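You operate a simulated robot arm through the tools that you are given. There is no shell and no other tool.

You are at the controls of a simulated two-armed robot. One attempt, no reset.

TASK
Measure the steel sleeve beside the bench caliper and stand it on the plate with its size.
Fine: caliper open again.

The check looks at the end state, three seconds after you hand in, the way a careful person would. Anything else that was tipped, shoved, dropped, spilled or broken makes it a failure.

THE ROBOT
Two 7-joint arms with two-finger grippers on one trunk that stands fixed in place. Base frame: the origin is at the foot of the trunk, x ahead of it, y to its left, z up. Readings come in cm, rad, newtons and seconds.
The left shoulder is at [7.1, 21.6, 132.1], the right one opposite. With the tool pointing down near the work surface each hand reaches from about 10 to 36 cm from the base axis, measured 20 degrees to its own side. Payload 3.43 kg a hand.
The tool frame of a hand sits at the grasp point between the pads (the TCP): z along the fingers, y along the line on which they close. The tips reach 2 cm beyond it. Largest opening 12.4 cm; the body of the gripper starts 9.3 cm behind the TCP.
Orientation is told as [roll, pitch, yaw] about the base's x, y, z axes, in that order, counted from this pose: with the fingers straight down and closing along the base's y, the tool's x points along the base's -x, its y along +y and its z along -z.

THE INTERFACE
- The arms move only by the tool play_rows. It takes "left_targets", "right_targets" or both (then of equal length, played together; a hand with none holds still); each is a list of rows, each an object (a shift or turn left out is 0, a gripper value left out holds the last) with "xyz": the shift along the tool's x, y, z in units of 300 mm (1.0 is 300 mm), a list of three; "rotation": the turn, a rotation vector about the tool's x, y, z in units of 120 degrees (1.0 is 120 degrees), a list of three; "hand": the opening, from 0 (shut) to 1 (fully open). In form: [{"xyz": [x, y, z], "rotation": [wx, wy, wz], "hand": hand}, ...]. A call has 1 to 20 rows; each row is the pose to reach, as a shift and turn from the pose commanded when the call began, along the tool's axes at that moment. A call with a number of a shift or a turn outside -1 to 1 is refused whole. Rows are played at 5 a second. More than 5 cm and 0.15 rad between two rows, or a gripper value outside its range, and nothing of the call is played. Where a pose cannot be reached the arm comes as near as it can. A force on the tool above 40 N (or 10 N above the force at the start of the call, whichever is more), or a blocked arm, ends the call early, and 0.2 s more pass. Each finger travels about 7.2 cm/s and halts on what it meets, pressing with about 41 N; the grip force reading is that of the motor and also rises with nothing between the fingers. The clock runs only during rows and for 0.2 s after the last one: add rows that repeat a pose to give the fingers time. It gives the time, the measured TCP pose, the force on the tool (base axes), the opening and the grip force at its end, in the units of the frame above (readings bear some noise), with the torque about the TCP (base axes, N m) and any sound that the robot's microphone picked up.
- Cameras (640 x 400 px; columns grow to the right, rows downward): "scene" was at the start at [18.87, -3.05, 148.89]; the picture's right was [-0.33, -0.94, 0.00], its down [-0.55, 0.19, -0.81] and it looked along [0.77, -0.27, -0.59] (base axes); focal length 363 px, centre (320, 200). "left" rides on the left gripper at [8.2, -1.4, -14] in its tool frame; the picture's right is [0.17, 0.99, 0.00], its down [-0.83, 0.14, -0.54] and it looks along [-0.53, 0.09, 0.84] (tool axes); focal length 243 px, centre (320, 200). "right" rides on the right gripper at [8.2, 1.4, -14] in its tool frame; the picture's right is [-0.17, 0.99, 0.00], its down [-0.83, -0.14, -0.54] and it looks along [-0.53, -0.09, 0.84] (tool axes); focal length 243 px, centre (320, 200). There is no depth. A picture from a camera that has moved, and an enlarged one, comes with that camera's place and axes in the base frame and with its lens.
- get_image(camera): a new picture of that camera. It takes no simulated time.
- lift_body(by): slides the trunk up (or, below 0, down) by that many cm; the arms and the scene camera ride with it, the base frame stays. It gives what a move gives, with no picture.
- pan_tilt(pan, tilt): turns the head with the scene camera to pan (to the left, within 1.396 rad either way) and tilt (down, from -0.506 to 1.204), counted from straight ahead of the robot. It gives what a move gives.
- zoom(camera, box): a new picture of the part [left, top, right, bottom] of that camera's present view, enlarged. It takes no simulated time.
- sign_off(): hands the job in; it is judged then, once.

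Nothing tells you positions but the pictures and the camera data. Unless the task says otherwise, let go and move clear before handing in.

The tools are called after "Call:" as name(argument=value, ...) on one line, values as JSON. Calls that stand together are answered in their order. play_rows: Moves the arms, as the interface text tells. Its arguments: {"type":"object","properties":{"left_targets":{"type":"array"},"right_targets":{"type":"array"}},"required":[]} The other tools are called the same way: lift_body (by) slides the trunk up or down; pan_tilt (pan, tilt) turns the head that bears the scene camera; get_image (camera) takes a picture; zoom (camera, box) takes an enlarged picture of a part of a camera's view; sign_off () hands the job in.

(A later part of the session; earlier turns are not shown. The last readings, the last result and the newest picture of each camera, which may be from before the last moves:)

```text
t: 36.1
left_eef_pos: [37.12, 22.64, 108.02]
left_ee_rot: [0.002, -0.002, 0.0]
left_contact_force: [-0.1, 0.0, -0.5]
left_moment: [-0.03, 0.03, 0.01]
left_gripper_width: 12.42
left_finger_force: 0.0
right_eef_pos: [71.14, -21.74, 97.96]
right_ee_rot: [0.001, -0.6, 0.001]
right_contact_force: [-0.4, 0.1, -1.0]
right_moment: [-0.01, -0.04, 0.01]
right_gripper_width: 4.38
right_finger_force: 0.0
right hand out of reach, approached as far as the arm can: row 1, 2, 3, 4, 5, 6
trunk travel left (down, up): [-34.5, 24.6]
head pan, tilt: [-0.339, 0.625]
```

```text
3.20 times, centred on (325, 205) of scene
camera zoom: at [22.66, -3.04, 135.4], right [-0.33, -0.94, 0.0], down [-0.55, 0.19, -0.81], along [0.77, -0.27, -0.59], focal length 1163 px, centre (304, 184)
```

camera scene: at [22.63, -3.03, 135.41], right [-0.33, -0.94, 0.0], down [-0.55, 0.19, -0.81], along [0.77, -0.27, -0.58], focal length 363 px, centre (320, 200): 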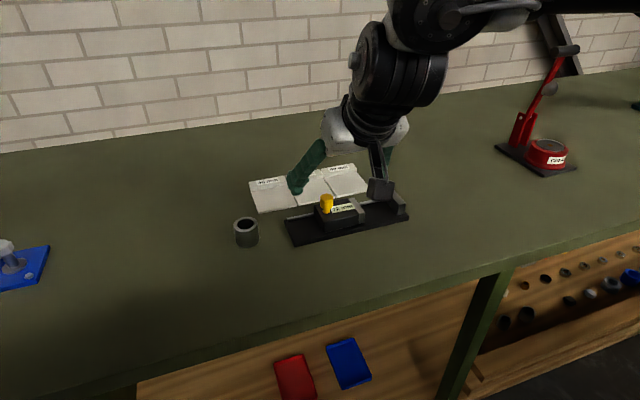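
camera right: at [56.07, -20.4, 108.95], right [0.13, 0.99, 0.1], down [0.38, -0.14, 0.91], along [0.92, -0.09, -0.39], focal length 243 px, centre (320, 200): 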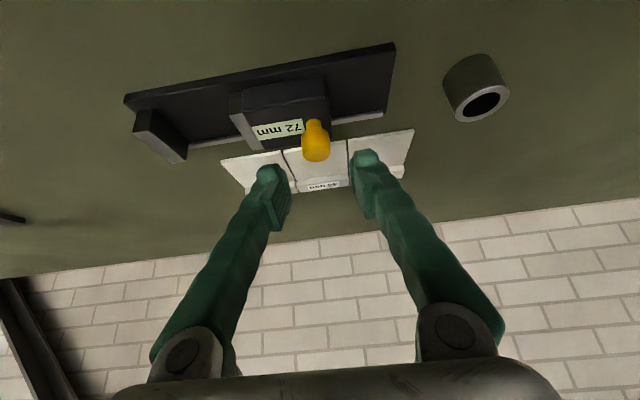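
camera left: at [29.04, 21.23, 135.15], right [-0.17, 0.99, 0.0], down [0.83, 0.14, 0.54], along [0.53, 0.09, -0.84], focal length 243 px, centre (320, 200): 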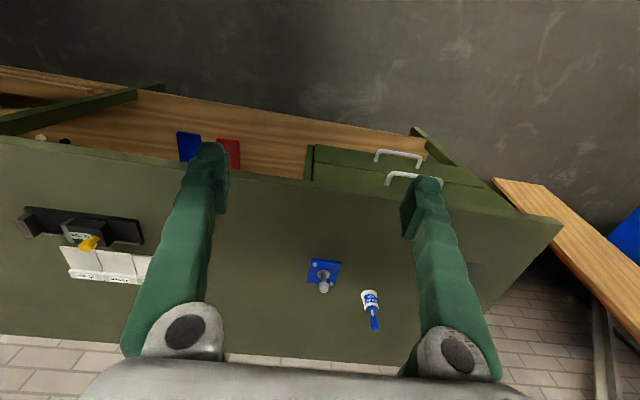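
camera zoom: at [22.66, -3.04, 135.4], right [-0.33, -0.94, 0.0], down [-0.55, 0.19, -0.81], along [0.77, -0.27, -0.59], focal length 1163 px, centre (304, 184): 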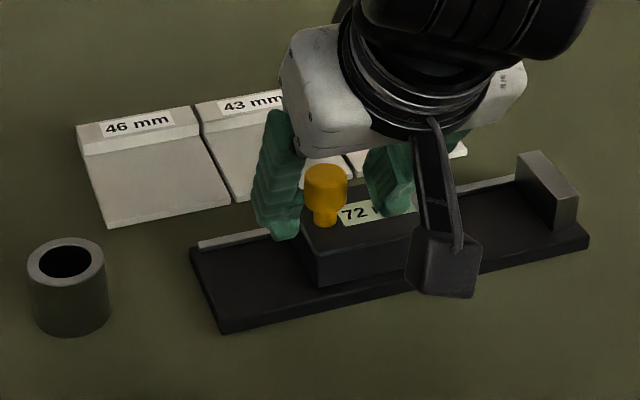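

The arm says it's out of reach moving left here, and it slid back slightly; the knob wasn't moved and still reads 72. I turn the head to look at the right arm's posture and understand the limit.

Call:
pan_tilt(pan=-1.1, tilt=0.55)

Call:
get_image(camera="scene")

```text
t: 37.2
left_eef_pos: [37.06, 22.6, 107.82]
left_ee_rot: [0.0, 0.0, 0.0]
left_contact_force: [-0.6, -0.5, 0.0]
left_moment: [0.04, -0.03, 0.02]
left_gripper_width: 12.41
left_finger_force: 0.0
right_eef_pos: [71.0, -21.72, 97.96]
right_ee_rot: [0.0, -0.602, 0.001]
right_contact_force: [0.0, -0.3, 0.1]
right_moment: [0.0, 0.05, -0.02]
right_gripper_width: 4.41
right_finger_force: 0.0
trunk travel left (down, up): [-34.5, 24.6]
head pan, tilt: [-1.1, 0.55]
```

```text
taken
camera scene: at [18.49, -8.14, 136.07], right [-0.89, -0.45, 0.0], down [-0.24, 0.47, -0.85], along [0.39, -0.76, -0.52], focal length 363 px, centre (320, 200)
```

scene: 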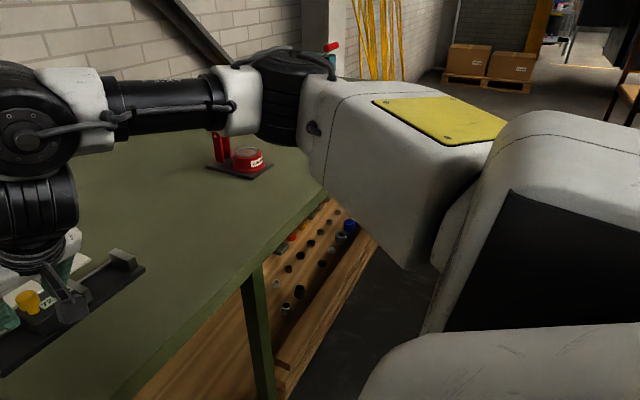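

The upper arm swings far out to the right and the forearm comes back left, so some positive hand yaw eases medial reach, as seen before. I turn the head back and yaw the hand by 0.3 rad in place around the knob.

Call:
pan_tilt(pan=-0.3, tilt=0.68)

Call:
play_rows(right_targets=[{"rotation": [-0.027, 0, -0.0394]}, {"rotation": [-0.054, 0, -0.0788]}, {"rotation": [-0.0808, 0, -0.1183]}, {"rotation": [-0.0808, 0, -0.1183]}])

Call:
get_image(camera="right")

Call:
get_image(camera="scene")

```text
t: 38.3
left_eef_pos: [37.03, 22.72, 107.82]
left_ee_rot: [0.001, 0.0, 0.0]
left_contact_force: [0.1, -0.8, 0.0]
left_moment: [0.03, -0.01, -0.02]
left_gripper_width: 12.38
left_finger_force: 0.0
right_eef_pos: [71.08, -21.79, 97.98]
right_ee_rot: [0.001, -0.599, -0.002]
right_contact_force: [0.6, -0.1, 0.6]
right_moment: [0.02, -0.02, 0.02]
right_gripper_width: 4.41
right_finger_force: 0.1
trunk travel left (down, up): [-34.5, 24.6]
head pan, tilt: [-0.3, 0.681]
```

```text
t: 39.3
left_eef_pos: [37.14, 22.61, 107.74]
left_ee_rot: [-0.001, 0.0, 0.0]
left_contact_force: [0.4, -0.3, -0.8]
left_moment: [0.02, 0.0, 0.0]
left_gripper_width: 12.42
left_finger_force: 0.0
right_eef_pos: [71.33, -21.77, 97.94]
right_ee_rot: [-0.001, -0.6, 0.303]
right_contact_force: [-0.1, 0.4, -0.5]
right_moment: [0.0, -0.02, 0.0]
right_gripper_width: 4.41
right_finger_force: 0.1
trunk travel left (down, up): [-34.5, 24.6]
head pan, tilt: [-0.3, 0.681]
```

```text
taken
camera right: at [56.8, -24.7, 104.91], right [-0.16, 0.98, 0.09], down [0.41, -0.02, 0.91], along [0.9, 0.19, -0.4], focal length 243 px, centre (320, 200)
```

right: 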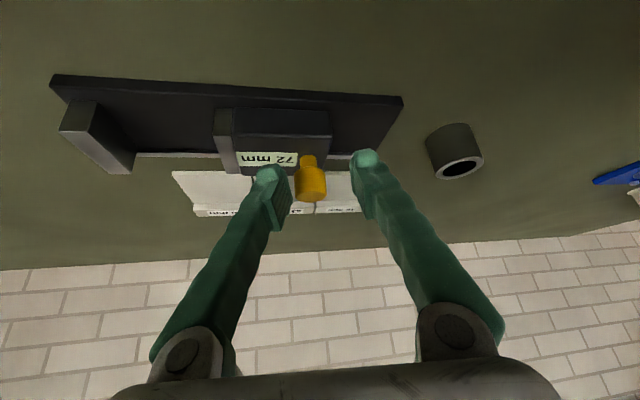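

```text
taken
camera scene: at [22.6, -2.66, 134.92], right [-0.3, -0.96, 0.0], down [-0.6, 0.19, -0.78], along [0.74, -0.23, -0.63], focal length 363 px, centre (320, 200)
```

scene: 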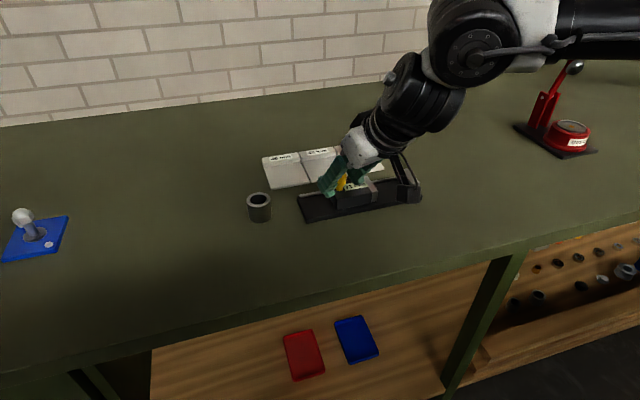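

Now the reach is fine. I slide the hand left to open the jaws by about 3 cm.

Call:
play_rows(right_targets=[{"xyz": [-0.012, 0.013, 0.0082]}, {"xyz": [-0.024, 0.0258, 0.0164]}, {"xyz": [-0.028, 0.042, 0.0192]}, {"xyz": [-0.0322, 0.0576, 0.022]}, {"xyz": [-0.0363, 0.0735, 0.0248]}, {"xyz": [-0.0404, 0.0894, 0.0276]}, {"xyz": [-0.044, 0.104, 0.03]}, {"xyz": [-0.0477, 0.1181, 0.0326]}, {"xyz": [-0.0477, 0.1181, 0.0326]}])

Call:
get_image(camera="right")

Call:
zoom(camera="scene", box=[235, 130, 435, 240])

```text
t: 40.6
left_eef_pos: [37.11, 22.58, 107.89]
left_ee_rot: [0.002, 0.001, 0.001]
left_contact_force: [-0.4, 0.6, -0.8]
left_moment: [-0.01, 0.0, 0.0]
left_gripper_width: 12.37
left_finger_force: 0.0
right_eef_pos: [71.97, -20.63, 97.74]
right_ee_rot: [-0.022, -0.591, 0.295]
right_contact_force: [-1.4, -26.1, 5.6]
right_moment: [-0.33, 0.06, -0.61]
right_gripper_width: 5.75
right_finger_force: 12.3
trunk travel left (down, up): [-34.5, 24.6]
head pan, tilt: [-0.3, 0.681]
stopped in row 6 (right hand): the force on the tool passed its limit at 42 N (the readings are from after the stop); the commanded pose is now the measured one
```

```text
taken
camera right: at [57.49, -23.18, 104.79], right [-0.14, 0.99, 0.07], down [0.41, -0.01, 0.91], along [0.9, 0.16, -0.4], focal length 243 px, centre (320, 200)
```

right: 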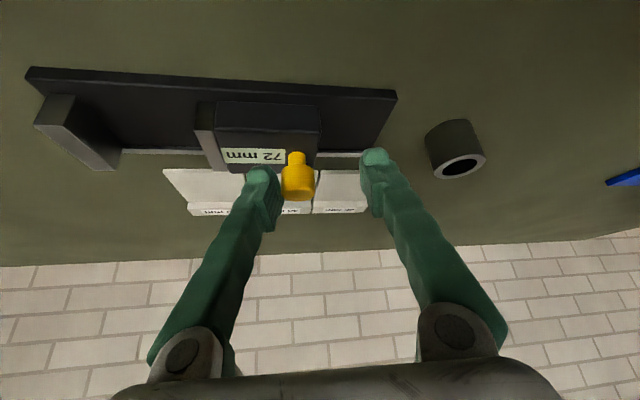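

```text
3.20 times, centred on (335, 185) of scene
camera zoom: at [22.56, -2.82, 134.93], right [-0.3, -0.96, 0.0], down [-0.6, 0.19, -0.78], along [0.74, -0.23, -0.63], focal length 1163 px, centre (272, 248)
```

zoom: 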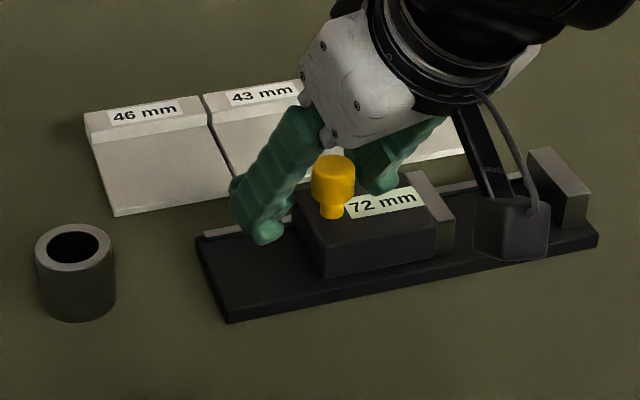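

The carriage didn't move left and the force rose, so 72 mm seems to be its open end stop. I ease off to the right immediately and check that nothing shifted.

Call:
play_rows(right_targets=[{"xyz": [0.004, -0.016, -0.003]}, {"xyz": [0.008, -0.032, -0.005]}, {"xyz": [0.008, -0.032, -0.005]}])

Call:
get_image(camera="right")

Call:
zoom(camera="scene", box=[235, 130, 435, 240])

```text
t: 41.4
left_eef_pos: [37.05, 22.44, 107.9]
left_ee_rot: [0.001, 0.002, 0.0]
left_contact_force: [0.0, 0.0, -0.2]
left_moment: [0.02, 0.0, 0.0]
left_gripper_width: 12.39
left_finger_force: 0.1
right_eef_pos: [72.02, -20.96, 97.78]
right_ee_rot: [-0.01, -0.593, 0.3]
right_contact_force: [8.3, -11.0, -0.6]
right_moment: [0.0, -0.12, -0.07]
right_gripper_width: 5.17
right_finger_force: 6.5
trunk travel left (down, up): [-34.5, 24.6]
head pan, tilt: [-0.3, 0.681]
```

```text
taken
camera right: at [57.44, -23.76, 104.82], right [-0.15, 0.98, 0.08], down [0.41, -0.01, 0.91], along [0.9, 0.17, -0.4], focal length 243 px, centre (320, 200)
```

right: 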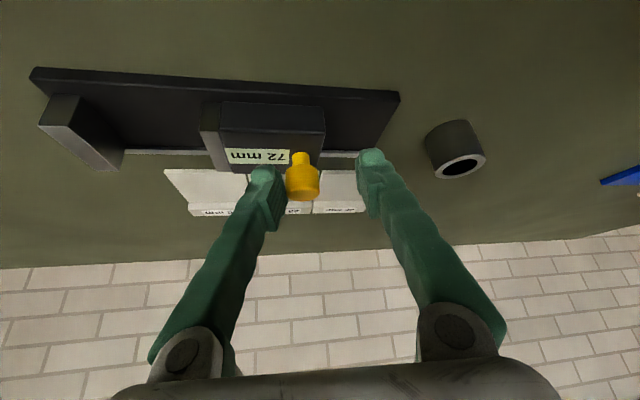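

```text
3.20 times, centred on (335, 185) of scene
camera zoom: at [22.71, -2.85, 134.9], right [-0.3, -0.96, 0.0], down [-0.6, 0.19, -0.78], along [0.74, -0.23, -0.63], focal length 1163 px, centre (272, 248)
```

zoom: 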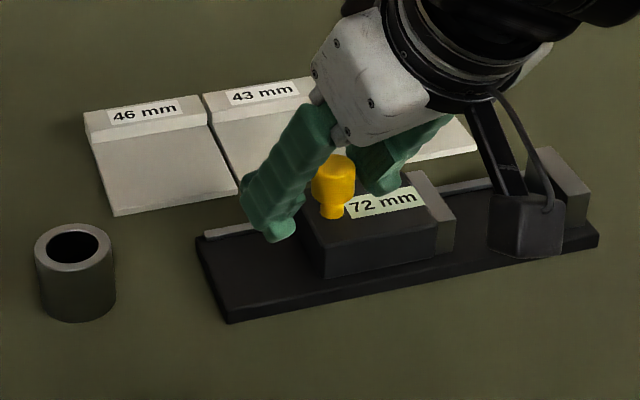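

The caliper and sleeve are where they were, and the display still reads 72. I ease to the knob's centre, return to yaw 0, then test-slide the jaw a few millimetres toward closing to learn its friction.

Call:
play_rows(right_targets=[{"xyz": [0.005, -0.012, -0.003]}, {"xyz": [0.01, -0.024, -0.007]}, {"xyz": [0.015, -0.036, -0.01], "rotation": [0.027, 0, 0.0394]}, {"xyz": [0.015, -0.036, -0.01], "rotation": [0.054, 0, 0.0788]}, {"xyz": [0.015, -0.036, -0.01], "rotation": [0.0808, 0, 0.1183]}, {"xyz": [0.015, -0.036, -0.01], "rotation": [0.0808, 0, 0.1183]}])

Call:
get_image(camera="right")

```text
t: 42.8
left_eef_pos: [36.99, 22.53, 107.88]
left_ee_rot: [-0.001, -0.001, 0.0]
left_contact_force: [-0.2, -0.4, -0.1]
left_moment: [0.01, -0.04, 0.02]
left_gripper_width: 12.37
left_finger_force: 0.1
right_eef_pos: [71.43, -22.12, 97.82]
right_ee_rot: [-0.013, -0.6, 0.007]
right_contact_force: [-0.4, 0.4, 0.6]
right_moment: [0.02, 0.04, -0.02]
right_gripper_width: 4.37
right_finger_force: 0.0
trunk travel left (down, up): [-34.5, 24.6]
head pan, tilt: [-0.3, 0.681]
```

```text
taken
camera right: at [56.8, -20.63, 104.84], right [0.14, 0.99, 0.08], down [0.38, -0.13, 0.92], along [0.91, -0.09, -0.39], focal length 243 px, centre (320, 200)
```

right: 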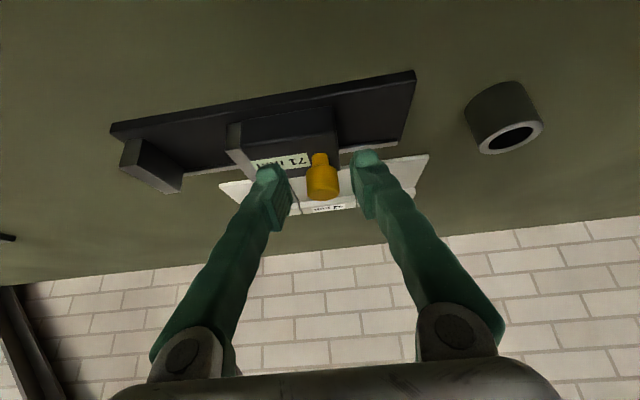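

The jaw slid to 71 with almost no force, so it moves freely and 72 is its end stop. After measuring, the sleeve will rest against the fixed jaw, so I need the fingers front and back of it (yaw near 90°). I rise and test that orientation with a lean from the right above the jaw gap.

Call:
play_rows(right_targets=[{"xyz": [-0.0564, 0, -0.0826]}, {"xyz": [-0.113, 0, -0.165]}, {"xyz": [-0.125, -0.1, -0.22]}, {"xyz": [-0.114, -0.24, -0.285]}, {"xyz": [-0.114, -0.367, -0.285]}, {"xyz": [-0.114, -0.367, -0.285]}])

Call:
play_rows(right_targets=[{"rotation": [-0.0377, 0, -0.0552]}, {"rotation": [-0.0754, 0, -0.1104]}, {"rotation": [-0.1131, 0, -0.1656]}, {"rotation": [-0.1508, 0, -0.2208]}, {"rotation": [-0.1885, 0, -0.276]}, {"rotation": [-0.2262, 0, -0.3312]}, {"rotation": [-0.2639, 0, -0.3864]}, {"rotation": [-0.3016, 0, -0.4416]}, {"rotation": [-0.3393, 0, -0.4968]}, {"rotation": [-0.377, 0, -0.552]}, {"rotation": [-0.377, 0, -0.552]}])

Call:
get_image(camera="right")

Call:
get_image(camera="scene")

```text
t: 44.2
left_eef_pos: [37.15, 22.57, 107.81]
left_ee_rot: [-0.003, 0.0, 0.001]
left_contact_force: [-0.4, -0.4, 1.0]
left_moment: [-0.01, -0.01, 0.0]
left_gripper_width: 12.4
left_finger_force: 0.1
right_eef_pos: [69.56, -32.88, 107.0]
right_ee_rot: [-0.015, -0.597, -0.001]
right_contact_force: [-0.1, 0.0, -0.1]
right_moment: [-0.04, 0.03, -0.04]
right_gripper_width: 4.39
right_finger_force: 0.0
right hand out of reach, approached as far as the arm can: row 1, 2
trunk travel left (down, up): [-34.5, 24.6]
head pan, tilt: [-0.3, 0.681]
```

```text
t: 46.6
left_eef_pos: [37.15, 22.66, 108.02]
left_ee_rot: [0.001, 0.0, 0.001]
left_contact_force: [-0.3, -0.1, -0.5]
left_moment: [0.0, -0.02, -0.02]
left_gripper_width: 12.38
left_finger_force: 0.0
right_eef_pos: [69.55, -33.05, 106.92]
right_ee_rot: [-0.001, -0.586, 1.393]
right_contact_force: [0.5, -0.2, 0.1]
right_moment: [-0.04, -0.03, 0.01]
right_gripper_width: 4.42
right_finger_force: 0.1
trunk travel left (down, up): [-34.5, 24.6]
head pan, tilt: [-0.3, 0.681]
```

```text
taken
camera right: at [65.55, -47.06, 114.09], right [-0.95, 0.31, 0.09], down [0.21, 0.36, 0.91], along [0.25, 0.88, -0.41], focal length 243 px, centre (320, 200)
```

right: 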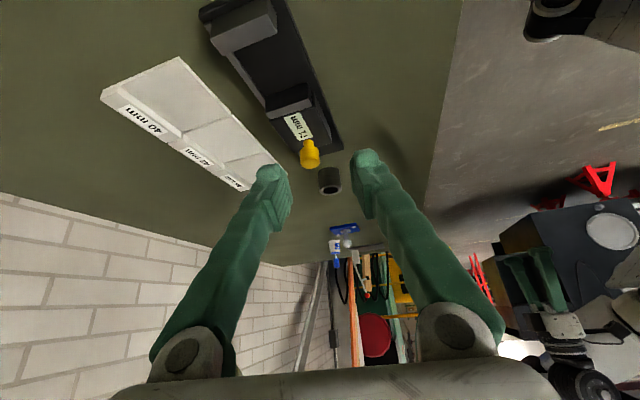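

```text
taken
camera scene: at [22.54, -2.7, 134.93], right [-0.3, -0.96, 0.0], down [-0.6, 0.19, -0.78], along [0.74, -0.23, -0.63], focal length 363 px, centre (320, 200)
```

scene: 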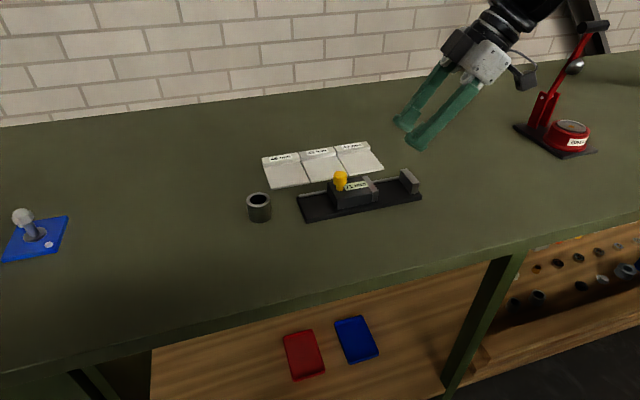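

This leaning-from-the-right orientation is comfortably reachable. I trim it to yaw about 1.57 and pitch about 0.4, and open the fingers to 7.5 cm.

Call:
play_rows(right_targets=[{"rotation": [-0.0233, 0.0444, -0.0352], "hand": 0.605}, {"rotation": [-0.0467, 0.0888, -0.0704], "hand": 0.605}, {"rotation": [-0.0467, 0.0888, -0.0704], "hand": 0.605}])

```text
t: 47.4
left_eef_pos: [36.97, 22.58, 107.81]
left_ee_rot: [-0.001, 0.001, 0.0]
left_contact_force: [0.0, 0.4, -0.1]
left_moment: [0.04, 0.0, -0.02]
left_gripper_width: 12.4
left_finger_force: 0.0
right_eef_pos: [68.85, -33.18, 106.65]
right_ee_rot: [0.011, -0.402, 1.56]
right_contact_force: [0.0, 0.0, -0.5]
right_moment: [-0.07, -0.08, -0.02]
right_gripper_width: 7.52
right_finger_force: 0.0
right hand out of reach, approached as far as the arm can: row 2, 3
trunk travel left (down, up): [-34.5, 24.6]
head pan, tilt: [-0.3, 0.681]
```

Slightly limited at this height, but lower should be better. I descend to z of about 102 and move halfway toward the sleeve.

Call:
play_rows(right_targets=[{"xyz": [0.03, -0.033, 0.07]}, {"xyz": [0.061, -0.067, 0.143]}, {"xyz": [-0.072, -0.085, 0.2]}, {"xyz": [-0.205, -0.102, 0.256]}, {"xyz": [-0.338, -0.12, 0.3125]}, {"xyz": [-0.338, -0.12, 0.3125]}])

Call:
get_image(camera="scene")

Call:
get_image(camera="right")

```text
t: 48.8
left_eef_pos: [37.17, 22.54, 107.86]
left_ee_rot: [0.0, 0.0, 0.001]
left_contact_force: [-0.2, -0.7, -0.2]
left_moment: [0.03, -0.02, 0.01]
left_gripper_width: 12.39
left_finger_force: 0.1
right_eef_pos: [67.65, -22.86, 101.25]
right_ee_rot: [0.016, -0.404, 1.557]
right_contact_force: [0.0, 0.0, 0.5]
right_moment: [0.01, 0.03, -0.01]
right_gripper_width: 7.52
right_finger_force: 0.1
right hand out of reach, approached as far as the arm can: row 1, 2, 3, 4, 5, 6
trunk travel left (down, up): [-34.5, 24.6]
head pan, tilt: [-0.3, 0.681]
```

```text
taken
camera scene: at [22.62, -2.71, 134.92], right [-0.3, -0.96, 0.0], down [-0.6, 0.19, -0.78], along [0.74, -0.23, -0.63], focal length 363 px, centre (320, 200)
```

scene: 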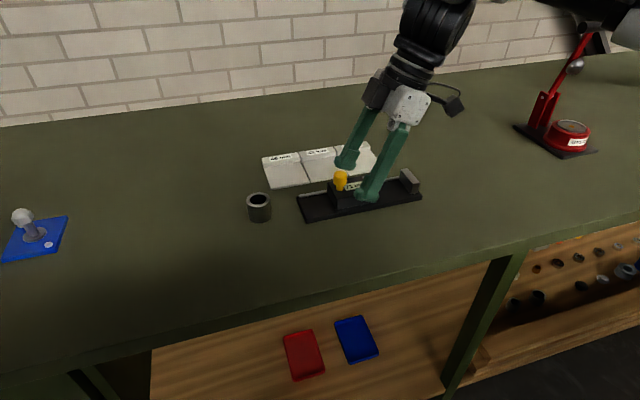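

```text
taken
camera right: at [66.22, -35.77, 110.92], right [-0.98, 0.16, 0.08], down [0.15, 0.55, 0.82], along [0.09, 0.82, -0.57], focal length 243 px, centre (320, 200)
```

right: 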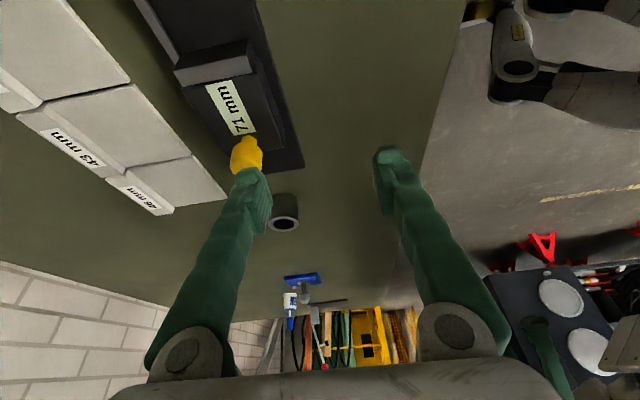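

The reach limit looks like a medial limit of this elbow posture, where the upper arm stays swung out. The left arm started in a more medial posture, so I look at how it is bent.

Call:
pan_tilt(pan=0.9, tilt=0.5)

Call:
get_image(camera="scene")

Call:
get_image(camera="left")

```text
t: 50.2
left_eef_pos: [37.12, 22.56, 107.84]
left_ee_rot: [0.001, 0.0, 0.001]
left_contact_force: [-1.2, -0.6, 0.2]
left_moment: [-0.01, 0.0, -0.03]
left_gripper_width: 12.39
left_finger_force: 0.2
right_eef_pos: [67.54, -22.84, 101.26]
right_ee_rot: [0.015, -0.402, 1.56]
right_contact_force: [0.2, 0.3, -0.3]
right_moment: [0.01, -0.01, 0.02]
right_gripper_width: 7.5
right_finger_force: 0.1
trunk travel left (down, up): [-34.5, 24.6]
head pan, tilt: [0.901, 0.499]
```

```text
taken
camera scene: at [20.06, 6.98, 136.53], right [0.78, -0.62, 0.0], down [-0.3, -0.38, -0.88], along [0.55, 0.69, -0.48], focal length 363 px, centre (320, 200)
```

scene: 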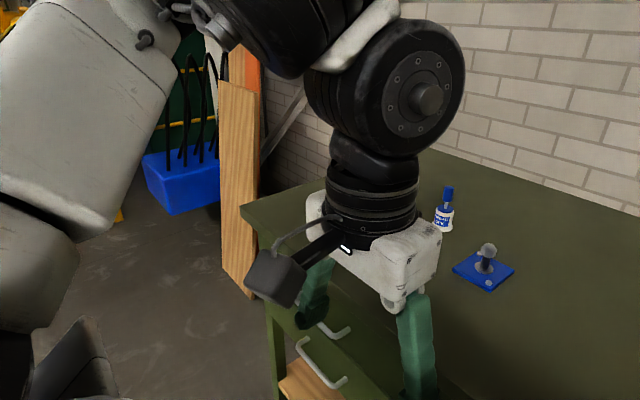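

```text
taken
camera left: at [28.88, 21.16, 121.85], right [-0.17, 0.99, 0.0], down [0.83, 0.14, 0.54], along [0.53, 0.09, -0.84], focal length 243 px, centre (320, 200)
```

left: 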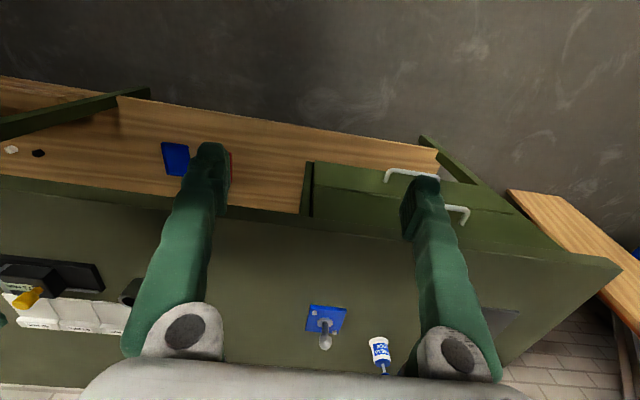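

The left arm has its elbow up high, a posture that may reach the middle of the bench. I move the right hand up and out to the right to make room, then bring the left hand toward the sleeve as a test.

Call:
play_rows(right_targets=[{"xyz": [-0.039, 0, -0.092]}, {"xyz": [-0.078, 0, -0.184]}, {"xyz": [0.06, 0, -0.243]}, {"xyz": [0.198, 0, -0.301]}, {"xyz": [0.336, 0, -0.36]}, {"xyz": [0.474, 0, -0.419]}, {"xyz": [0.612, 0, -0.477]}, {"xyz": [0.75, 0, -0.536]}, {"xyz": [0.75, 0, -0.536]}])

Call:
pan_tilt(pan=-0.15, tilt=0.62)

Call:
play_rows(left_targets=[{"xyz": [0, -0.12, -0.05]}, {"xyz": [-0.02, -0.24, -0.1]}, {"xyz": [-0.06, -0.36, -0.1]}, {"xyz": [-0.12, -0.48, -0.1]}, {"xyz": [-0.2, -0.6, -0.1]}, {"xyz": [-0.2, -0.6, -0.1]}])

Call:
get_image(camera="scene")

```text
t: 52.2
left_eef_pos: [37.08, 22.62, 107.82]
left_ee_rot: [0.002, 0.001, -0.001]
left_contact_force: [-0.1, 0.0, -0.5]
left_moment: [0.02, 0.01, 0.01]
left_gripper_width: 12.4
left_finger_force: 0.1
right_eef_pos: [66.47, -49.04, 107.57]
right_ee_rot: [0.015, -0.403, 1.558]
right_contact_force: [0.5, -0.2, 0.9]
right_moment: [-0.02, 0.01, 0.03]
right_gripper_width: 7.49
right_finger_force: 0.0
right hand out of reach, approached as far as the arm can: row 1, 2, 7, 8, 9
trunk travel left (down, up): [-34.5, 24.6]
head pan, tilt: [0.901, 0.499]
```

```text
t: 53.5
left_eef_pos: [37.06, 22.63, 107.87]
left_ee_rot: [-0.002, 0.001, 0.001]
left_contact_force: [0.4, -0.2, -0.3]
left_moment: [-0.01, -0.05, 0.0]
left_gripper_width: 12.41
left_finger_force: 0.1
right_eef_pos: [66.49, -49.02, 107.53]
right_ee_rot: [0.013, -0.404, 1.561]
right_contact_force: [0.6, 0.0, 0.6]
right_moment: [0.0, -0.01, 0.03]
right_gripper_width: 7.51
right_finger_force: 0.0
trunk travel left (down, up): [-34.5, 24.6]
head pan, tilt: [-0.15, 0.62]
```

```text
t: 54.9
left_eef_pos: [43.05, 4.62, 110.94]
left_ee_rot: [0.001, 0.0, 0.001]
left_contact_force: [-0.2, 0.9, -0.6]
left_moment: [0.0, -0.01, -0.04]
left_gripper_width: 12.4
left_finger_force: 0.1
right_eef_pos: [66.49, -48.95, 107.8]
right_ee_rot: [0.012, -0.402, 1.56]
right_contact_force: [0.2, 0.2, 0.2]
right_moment: [-0.01, -0.02, 0.01]
right_gripper_width: 7.5
right_finger_force: 0.0
trunk travel left (down, up): [-34.5, 24.6]
head pan, tilt: [-0.15, 0.62]
```

```text
taken
camera scene: at [23.04, -1.35, 135.46], right [-0.15, -0.99, 0.0], down [-0.57, 0.09, -0.81], along [0.81, -0.12, -0.58], focal length 363 px, centre (320, 200)
```

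scene: 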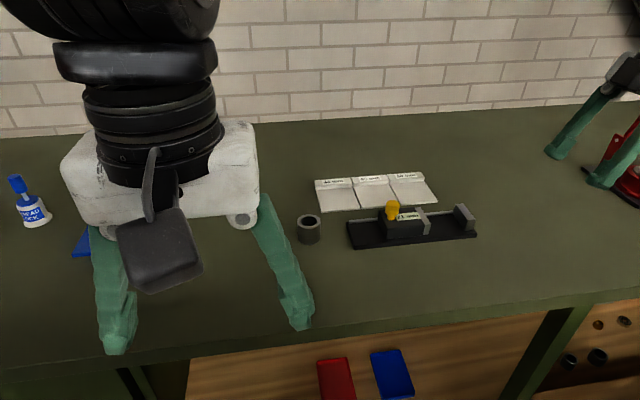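

The left hand came back easily. Now I pitch it about 0.6 rad and extend forward to [60, 0, 109].

Call:
play_rows(left_targets=[{"xyz": [-0.1, -0.03, 0.01], "rotation": [0, -0.0573, 0]}, {"xyz": [-0.2, -0.06, 0.02], "rotation": [0, -0.1146, 0]}, {"xyz": [-0.3, -0.09, 0.03], "rotation": [0, -0.172, 0]}, {"xyz": [-0.4, -0.12, 0.04], "rotation": [0, -0.2292, 0]}, {"xyz": [-0.5, -0.15, 0.05], "rotation": [0, -0.2865, 0]}, {"xyz": [-0.567, -0.167, 0.06], "rotation": [0, -0.2865, 0]}, {"xyz": [-0.567, -0.167, 0.06], "rotation": [0, -0.2865, 0]}])

Call:
get_image(camera="scene")

Call:
get_image(camera="left")

```text
t: 56.5
left_eef_pos: [60.27, -0.32, 109.05]
left_ee_rot: [-0.001, -0.601, 0.0]
left_contact_force: [-0.3, -0.1, 0.3]
left_moment: [0.01, -0.01, -0.01]
left_gripper_width: 12.4
left_finger_force: 0.1
right_eef_pos: [66.32, -49.05, 107.67]
right_ee_rot: [0.015, -0.404, 1.561]
right_contact_force: [-0.4, 0.0, 0.0]
right_moment: [0.03, -0.01, 0.01]
right_gripper_width: 7.5
right_finger_force: 0.2
trunk travel left (down, up): [-34.5, 24.6]
head pan, tilt: [-0.15, 0.62]
```

```text
taken
camera scene: at [23.02, -1.44, 135.47], right [-0.15, -0.99, 0.0], down [-0.57, 0.09, -0.81], along [0.81, -0.12, -0.58], focal length 363 px, centre (320, 200)
```

scene: 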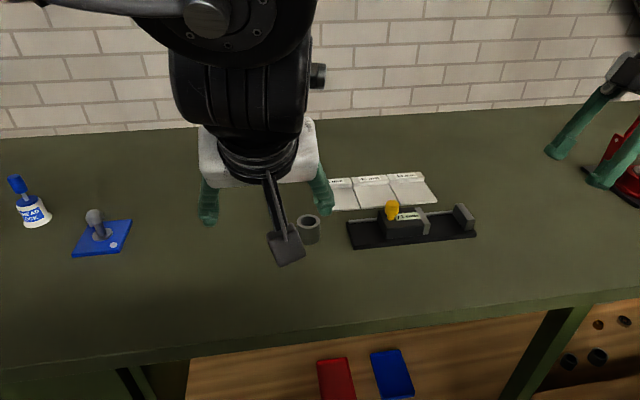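

```text
taken
camera left: at [45.49, -1.8, 115.96], right [-0.14, 0.99, -0.09], down [0.38, 0.14, 0.91], along [0.91, 0.09, -0.39], focal length 243 px, centre (320, 200)
```

left: 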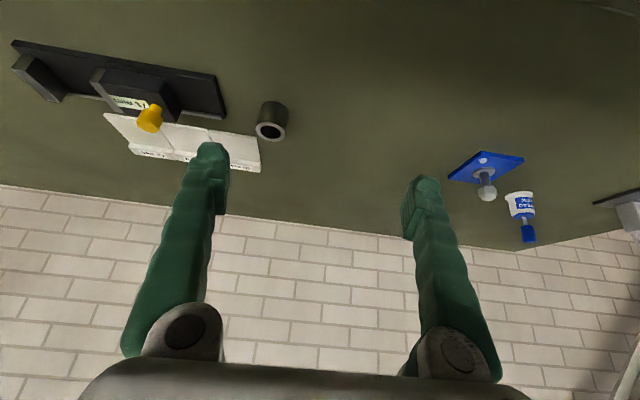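

The left hand got there cleanly. I narrow it to 7 cm and continue to hover over the sleeve near [74, -7.1, 102].

Call:
play_rows(left_targets=[{"xyz": [-0.07, -0.057, 0.1], "hand": 0.565}, {"xyz": [-0.14, -0.113, 0.2], "hand": 0.565}, {"xyz": [-0.21, -0.17, 0.3], "hand": 0.565}, {"xyz": [-0.283, -0.227, 0.395], "hand": 0.565}, {"xyz": [-0.283, -0.227, 0.395], "hand": 0.565}])

Call:
get_image(camera="scene")

Call:
get_image(camera="left")

```text
t: 57.4
left_eef_pos: [75.14, -2.59, 112.03]
left_ee_rot: [-0.266, -0.576, 0.237]
left_contact_force: [0.6, 0.7, -0.1]
left_moment: [0.01, 0.06, 0.0]
left_gripper_width: 7.01
left_finger_force: 0.0
right_eef_pos: [66.63, -49.0, 107.6]
right_ee_rot: [0.015, -0.403, 1.559]
right_contact_force: [0.4, -0.2, 0.3]
right_moment: [0.01, 0.02, -0.01]
right_gripper_width: 7.5
right_finger_force: 0.0
trunk travel left (down, up): [-34.5, 24.6]
head pan, tilt: [-0.15, 0.62]
stopped in row 4 (left hand): the arm was blocked; the commanded pose is now the measured one
```

```text
taken
camera scene: at [23.27, -1.4, 135.41], right [-0.15, -0.99, 0.0], down [-0.58, 0.09, -0.81], along [0.8, -0.12, -0.58], focal length 363 px, centre (320, 200)
```

scene: 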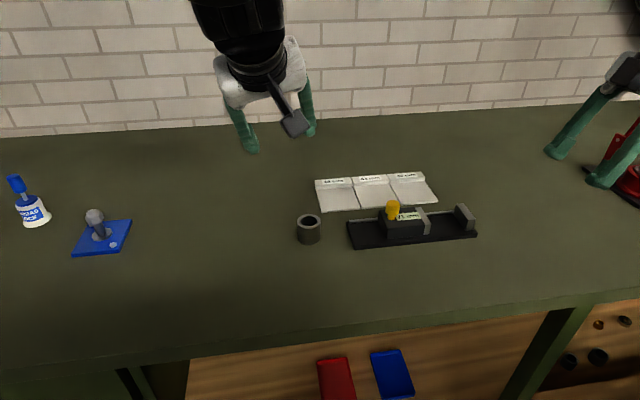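

```text
taken
camera left: at [60.62, -3.92, 119.17], right [-0.22, 0.93, -0.31], down [0.36, 0.37, 0.86], along [0.91, 0.08, -0.41], focal length 243 px, centre (320, 200)
```

left: 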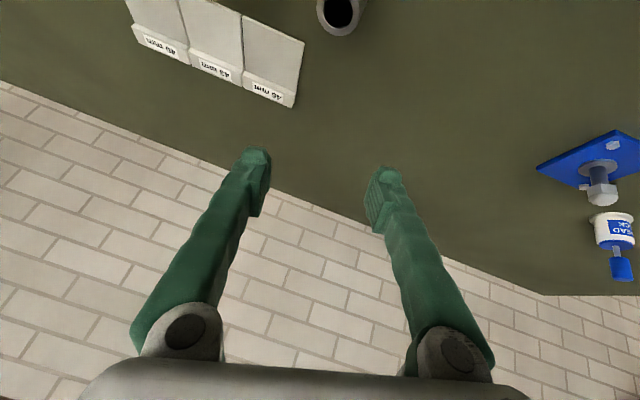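

The left arm swung into a different bend and was stopped; nothing on the bench was touched. I check its posture before going on.

Call:
pan_tilt(pan=0.6, tilt=0.2)

Call:
get_image(camera="scene")

```text
t: 58.5
left_eef_pos: [75.1, -2.79, 112.09]
left_ee_rot: [-0.263, -0.578, 0.237]
left_contact_force: [-0.6, -0.1, -0.2]
left_moment: [-0.04, 0.03, -0.01]
left_gripper_width: 7.0
left_finger_force: 0.0
right_eef_pos: [66.47, -49.03, 107.59]
right_ee_rot: [0.014, -0.404, 1.561]
right_contact_force: [0.5, 0.3, -0.3]
right_moment: [0.01, -0.03, -0.02]
right_gripper_width: 7.52
right_finger_force: 0.1
trunk travel left (down, up): [-34.5, 24.6]
head pan, tilt: [0.6, 0.201]
```

```text
taken
camera scene: at [22.1, 5.1, 139.29], right [0.56, -0.83, 0.0], down [-0.17, -0.11, -0.98], along [0.81, 0.55, -0.2], focal length 363 px, centre (320, 200)
```

scene: 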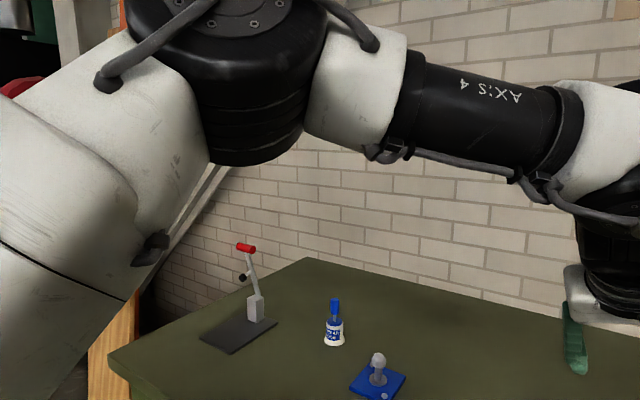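

The left arm now has its elbow up and to the left, which suits the middle of the bench. I straighten the hand's roll, turn the head back, and look.

Call:
play_rows(left_targets=[{"rotation": [-0.0628, 0, 0]}, {"rotation": [-0.1256, 0, 0]}, {"rotation": [-0.1256, 0, 0]}])

Call:
pan_tilt(pan=-0.15, tilt=0.62)

Call:
get_image(camera="scene")

```text
t: 59.1
left_eef_pos: [79.41, 7.01, 118.17]
left_ee_rot: [-0.255, -0.526, 0.497]
left_contact_force: [0.5, 0.9, -0.4]
left_moment: [0.0, 0.01, -0.03]
left_gripper_width: 7.01
left_finger_force: 0.1
right_eef_pos: [66.57, -48.92, 107.62]
right_ee_rot: [0.015, -0.401, 1.56]
right_contact_force: [-0.4, 0.5, 1.0]
right_moment: [-0.03, 0.02, -0.01]
right_gripper_width: 7.52
right_finger_force: 0.0
trunk travel left (down, up): [-34.5, 24.6]
head pan, tilt: [0.6, 0.201]
stopped in row 2 (left hand): the arm was blocked; the commanded pose is now the measured one
```

```text
t: 60.2
left_eef_pos: [79.18, 6.71, 118.21]
left_ee_rot: [-0.251, -0.532, 0.499]
left_contact_force: [0.9, -0.1, -0.9]
left_moment: [0.02, 0.01, 0.02]
left_gripper_width: 7.05
left_finger_force: 0.1
right_eef_pos: [66.46, -48.89, 107.66]
right_ee_rot: [0.014, -0.403, 1.559]
right_contact_force: [-0.9, 0.2, -1.0]
right_moment: [-0.04, 0.02, 0.03]
right_gripper_width: 7.49
right_finger_force: 0.2
trunk travel left (down, up): [-34.5, 24.6]
head pan, tilt: [-0.15, 0.62]
```

```text
taken
camera scene: at [23.09, -1.44, 135.46], right [-0.15, -0.99, 0.0], down [-0.57, 0.09, -0.81], along [0.81, -0.12, -0.58], focal length 363 px, centre (320, 200)
```

scene: 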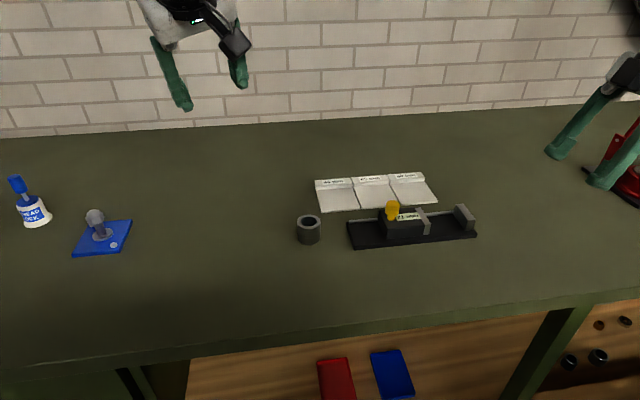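

The solver is jumping between bends for the left arm, and the hand has drifted to [79, 7, 118], clear of everything. I hold a moment with tiny motions to see whether it is stable here.

Call:
play_rows(left_targets=[{"xyz": [0, 0, -0.02]}, {"xyz": [0, 0, -0.05]}, {"xyz": [0, 0, -0.08]}, {"xyz": [0, 0, -0.08]}])

Call:
pan_tilt(pan=0.6, tilt=0.2)

Call:
get_image(camera="scene")

```text
t: 61.2
left_eef_pos: [78.07, 6.57, 119.62]
left_ee_rot: [-0.253, -0.53, 0.499]
left_contact_force: [-0.8, -0.4, 0.5]
left_moment: [0.0, 0.0, 0.02]
left_gripper_width: 7.02
left_finger_force: 0.1
left hand out of reach, approached as far as the arm can: row 3, 4
right_eef_pos: [66.4, -49.02, 107.68]
right_ee_rot: [0.013, -0.403, 1.561]
right_contact_force: [0.6, -0.3, -0.3]
right_moment: [-0.02, 0.0, 0.0]
right_gripper_width: 7.52
right_finger_force: 0.0
trunk travel left (down, up): [-34.5, 24.6]
head pan, tilt: [-0.15, 0.62]
```

```text
t: 62.3
left_eef_pos: [78.04, 6.46, 119.69]
left_ee_rot: [-0.252, -0.531, 0.5]
left_contact_force: [-0.8, 0.4, 0.3]
left_moment: [-0.03, 0.03, 0.0]
left_gripper_width: 7.01
left_finger_force: 0.1
right_eef_pos: [66.55, -48.99, 107.51]
right_ee_rot: [0.013, -0.404, 1.56]
right_contact_force: [-0.5, -0.3, -0.1]
right_moment: [0.02, 0.0, 0.0]
right_gripper_width: 7.51
right_finger_force: 0.1
trunk travel left (down, up): [-34.5, 24.6]
head pan, tilt: [0.6, 0.201]
```

```text
taken
camera scene: at [22.09, 5.12, 139.3], right [0.56, -0.83, 0.0], down [-0.17, -0.11, -0.98], along [0.81, 0.55, -0.2], focal length 363 px, centre (320, 200)
```

scene: 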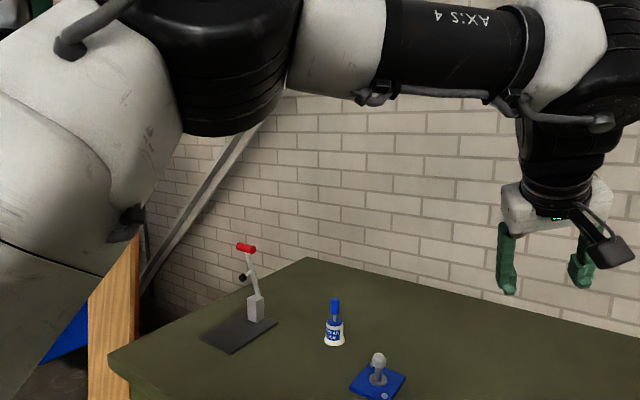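

Small motions are stable here. The jump likely came from the forearm lining up with the pitched tool, so for this elbow-up bend the hand should point more straight down. I back off and lower a little, keeping the orientation.

Call:
play_rows(left_targets=[{"xyz": [0.07, 0.032, 0.028]}, {"xyz": [0.143, 0.064, 0.057]}, {"xyz": [0.215, 0.096, 0.085]}, {"xyz": [0.287, 0.128, 0.113]}, {"xyz": [0.287, 0.128, 0.113]}])

Call:
get_image(camera="scene")

```text
t: 63.5
left_eef_pos: [72.11, 6.3, 111.59]
left_ee_rot: [-0.251, -0.529, 0.494]
left_contact_force: [0.1, -0.2, -0.1]
left_moment: [0.04, 0.0, -0.02]
left_gripper_width: 6.99
left_finger_force: 0.1
right_eef_pos: [66.55, -49.06, 107.67]
right_ee_rot: [0.014, -0.405, 1.56]
right_contact_force: [-0.5, 0.0, -0.5]
right_moment: [0.03, -0.02, 0.01]
right_gripper_width: 7.52
right_finger_force: 0.0
trunk travel left (down, up): [-34.5, 24.6]
head pan, tilt: [0.6, 0.201]
```

```text
taken
camera scene: at [22.08, 5.1, 139.3], right [0.56, -0.83, 0.0], down [-0.16, -0.11, -0.98], along [0.81, 0.55, -0.2], focal length 363 px, centre (320, 200)
```

scene: 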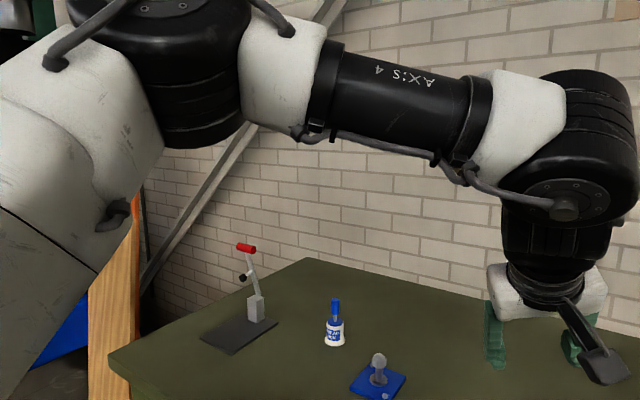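

That moved smoothly. Now I rotate the left hand to near upright: roll 0, yaw 0, pitch about 0.25.

Call:
play_rows(left_targets=[{"rotation": [-0.0063, 0.0394, 0.0508]}, {"rotation": [-0.0127, 0.0789, 0.1015]}, {"rotation": [-0.019, 0.1183, 0.1523]}, {"rotation": [-0.0253, 0.1577, 0.203]}, {"rotation": [-0.0253, 0.1577, 0.203]}])

Call:
get_image(camera="scene")

```text
t: 64.9
left_eef_pos: [72.5, 5.52, 109.25]
left_ee_rot: [-0.105, -0.257, 0.114]
left_contact_force: [0.3, 0.4, -0.4]
left_moment: [-0.04, 0.02, -0.01]
left_gripper_width: 7.03
left_finger_force: 0.1
left hand out of reach, approached as far as the arm can: row 2, 3, 4, 5
right_eef_pos: [66.46, -48.88, 107.69]
right_ee_rot: [0.014, -0.401, 1.56]
right_contact_force: [0.4, 0.8, -0.3]
right_moment: [-0.07, 0.01, 0.01]
right_gripper_width: 7.5
right_finger_force: 0.0
trunk travel left (down, up): [-34.5, 24.6]
head pan, tilt: [0.6, 0.201]
stopped in row 5 (left hand): the arm was blocked; the commanded pose is now the measured one
```

```text
taken
camera scene: at [22.11, 5.24, 139.29], right [0.56, -0.83, 0.0], down [-0.16, -0.11, -0.98], along [0.81, 0.55, -0.2], focal length 363 px, centre (320, 200)
```

scene: 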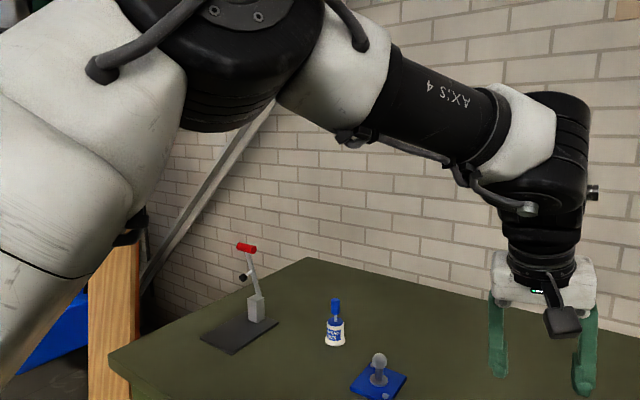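

The hand is now nearly upright at [72.5, 5.5, 109]. I inch toward the sleeve: right, and down to about z 104.

Call:
play_rows(left_targets=[{"xyz": [0.008, -0.046, 0.046]}, {"xyz": [0.016, -0.092, 0.092]}, {"xyz": [0.024, -0.138, 0.138]}, {"xyz": [0.032, -0.184, 0.184]}, {"xyz": [0.032, -0.184, 0.184]}])

Call:
pan_tilt(pan=0.1, tilt=0.5)

Call:
get_image(camera="scene")

Call:
get_image(camera="left")

```text
t: 66.0
left_eef_pos: [76.39, 4.76, 108.12]
left_ee_rot: [-0.204, -0.259, 0.238]
left_contact_force: [-0.6, -0.9, 1.0]
left_moment: [-0.01, -0.03, -0.02]
left_gripper_width: 7.02
left_finger_force: 0.2
right_eef_pos: [66.5, -49.05, 107.75]
right_ee_rot: [0.014, -0.402, 1.558]
right_contact_force: [-0.3, 0.7, -0.7]
right_moment: [-0.04, 0.03, 0.02]
right_gripper_width: 7.49
right_finger_force: 0.1
trunk travel left (down, up): [-34.5, 24.6]
head pan, tilt: [0.6, 0.201]
stopped in row 5 (left hand): the arm was blocked; the commanded pose is now the measured one
```

```text
t: 67.0
left_eef_pos: [76.38, 4.71, 108.09]
left_ee_rot: [-0.2, -0.261, 0.237]
left_contact_force: [0.5, -0.3, -0.4]
left_moment: [0.0, -0.03, -0.01]
left_gripper_width: 7.02
left_finger_force: 0.0
right_eef_pos: [66.52, -48.97, 107.69]
right_ee_rot: [0.014, -0.404, 1.559]
right_contact_force: [-0.4, -0.6, 0.4]
right_moment: [-0.02, 0.02, -0.02]
right_gripper_width: 7.48
right_finger_force: 0.0
trunk travel left (down, up): [-34.5, 24.6]
head pan, tilt: [0.099, 0.499]
```

```text
taken
camera scene: at [23.46, 0.78, 136.53], right [0.1, -0.99, 0.0], down [-0.48, -0.05, -0.88], along [0.87, 0.09, -0.48], focal length 363 px, centre (320, 200)
```

scene: 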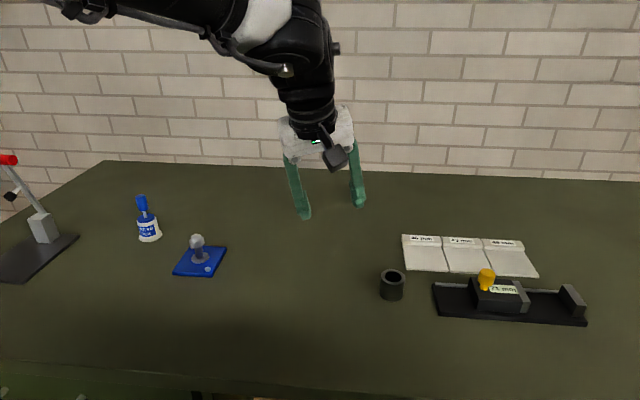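

```text
taken
camera left: at [64.81, 3.17, 119.5], right [-0.33, 0.91, -0.23], down [0.6, 0.4, 0.7], along [0.73, 0.09, -0.68], focal length 243 px, centre (320, 200)
```

left: 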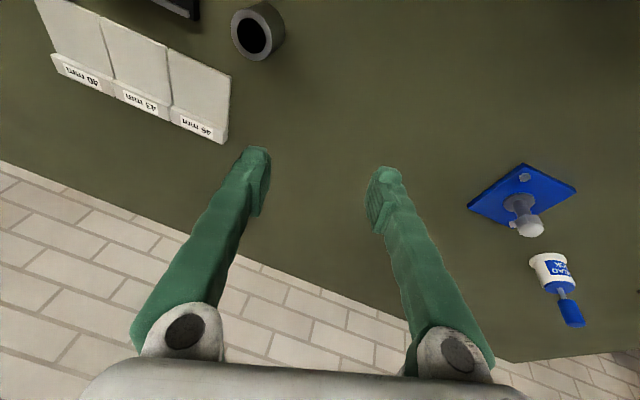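

The left wrist seems to be mid-flip near a wrist singularity. I take the hand back toward its earlier good pose near [50, 4, 112] while turning it straight down, in steps.

Call:
play_rows(left_targets=[{"xyz": [0.1, 0.04, -0.01]}, {"xyz": [0.2, 0.08, -0.02]}, {"xyz": [0.3, 0.12, -0.03]}, {"xyz": [0.4, 0.16, -0.03]}, {"xyz": [0.5, 0.2, -0.03]}, {"xyz": [0.6, 0.22, -0.03]}, {"xyz": [0.7, 0.24, -0.03]}, {"xyz": [0.7, 0.24, -0.03]}])

```text
t: 68.8
left_eef_pos: [54.98, 6.67, 102.21]
left_ee_rot: [-0.2, -0.26, 0.232]
left_contact_force: [-0.2, -1.0, 0.4]
left_moment: [-0.02, 0.03, -0.02]
left_gripper_width: 7.01
left_finger_force: 0.1
right_eef_pos: [66.43, -49.17, 107.58]
right_ee_rot: [0.014, -0.402, 1.561]
right_contact_force: [0.2, -0.1, 0.0]
right_moment: [-0.02, -0.01, -0.03]
right_gripper_width: 7.5
right_finger_force: 0.0
trunk travel left (down, up): [-34.5, 24.6]
head pan, tilt: [0.099, 0.499]
```

The retreat was smooth. Now I straighten the hand to point straight down and rise a little.

Call:
play_rows(left_targets=[{"xyz": [-0.014, -0.011, -0.053], "rotation": [-0.0267, 0.0447, 0.0324]}, {"xyz": [-0.029, -0.022, -0.105], "rotation": [-0.0533, 0.0893, 0.0649]}, {"xyz": [-0.043, -0.032, -0.158], "rotation": [-0.08, 0.134, 0.0973]}, {"xyz": [-0.043, -0.032, -0.158], "rotation": [-0.08, 0.134, 0.0973]}])

Call:
get_image(camera="scene")

```text
t: 69.8
left_eef_pos: [52.53, 5.4, 104.63]
left_ee_rot: [0.0, 0.0, 0.007]
left_contact_force: [0.1, 0.4, 0.0]
left_moment: [-0.01, 0.01, 0.02]
left_gripper_width: 7.0
left_finger_force: 0.1
left hand out of reach, approached as far as the arm can: row 3, 4
right_eef_pos: [66.64, -48.83, 107.63]
right_ee_rot: [0.016, -0.402, 1.561]
right_contact_force: [-0.1, -0.2, -0.5]
right_moment: [-0.07, -0.02, 0.0]
right_gripper_width: 7.5
right_finger_force: 0.0
trunk travel left (down, up): [-34.5, 24.6]
head pan, tilt: [0.099, 0.499]
```

```text
taken
camera scene: at [23.55, 0.89, 136.51], right [0.1, -0.99, 0.0], down [-0.48, -0.05, -0.88], along [0.87, 0.09, -0.48], focal length 363 px, centre (320, 200)
```

scene: 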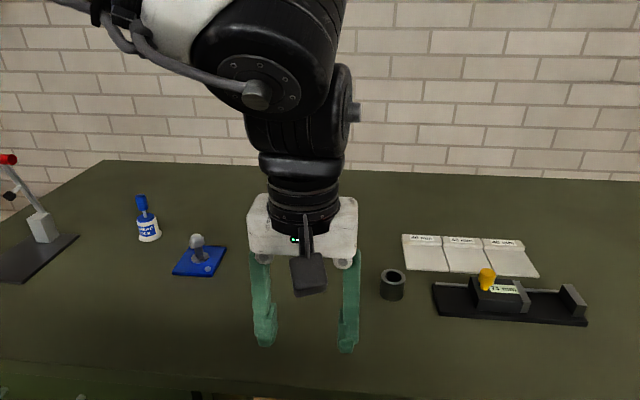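

Tool-down the left arm stops near x = 52 while its wrist sits above the shoulder. Raising the trunk puts the wrist below the shoulder, which should allow longer downward reach, so I raise it 22 cm.

Call:
lift_body(by=22)

Call:
play_rows(left_targets=[{"xyz": [-0.02, -0.02, 0.15]}, {"xyz": [-0.04, -0.04, 0.3]}, {"xyz": [-0.08, -0.06, 0.45]}, {"xyz": [-0.12, -0.08, 0.6]}, {"xyz": [-0.16, -0.1, 0.72]}, {"xyz": [-0.26, -0.14, 0.76]}, {"xyz": [-0.26, -0.14, 0.76]}])

Call:
get_image(camera="scene")

```text
t: 72.1
left_eef_pos: [52.57, 5.3, 126.63]
left_ee_rot: [-0.003, 0.0, 0.001]
left_contact_force: [0.3, -0.7, -0.4]
left_moment: [0.02, 0.0, -0.02]
left_gripper_width: 7.0
left_finger_force: 0.1
right_eef_pos: [60.1, -48.91, 151.2]
right_ee_rot: [-0.374, -0.384, 1.708]
right_contact_force: [-0.4, -0.7, 0.2]
right_moment: [0.03, 0.02, -0.01]
right_gripper_width: 7.52
right_finger_force: 0.1
trunk travel left (down, up): [-56.5, 2.6]
head pan, tilt: [0.099, 0.499]
```

```text
t: 73.7
left_eef_pos: [56.66, 0.09, 104.75]
left_ee_rot: [0.0, -0.001, 0.008]
left_contact_force: [-0.2, -0.6, -0.1]
left_moment: [-0.02, 0.01, -0.02]
left_gripper_width: 7.03
left_finger_force: 0.1
left hand out of reach, approached as far as the arm can: row 5, 6, 7
right_eef_pos: [60.1, -48.88, 151.4]
right_ee_rot: [-0.377, -0.382, 1.71]
right_contact_force: [0.2, 0.6, 0.2]
right_moment: [0.03, 0.02, -0.02]
right_gripper_width: 7.5
right_finger_force: 0.1
trunk travel left (down, up): [-56.5, 2.6]
head pan, tilt: [0.099, 0.499]
```

```text
taken
camera scene: at [12.84, 0.82, 160.64], right [0.1, -1.0, 0.0], down [-0.48, -0.05, -0.88], along [0.87, 0.09, -0.48], focal length 363 px, centre (320, 200)
```

scene: 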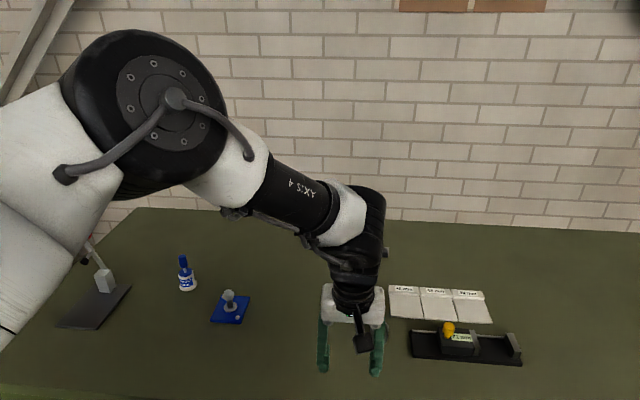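

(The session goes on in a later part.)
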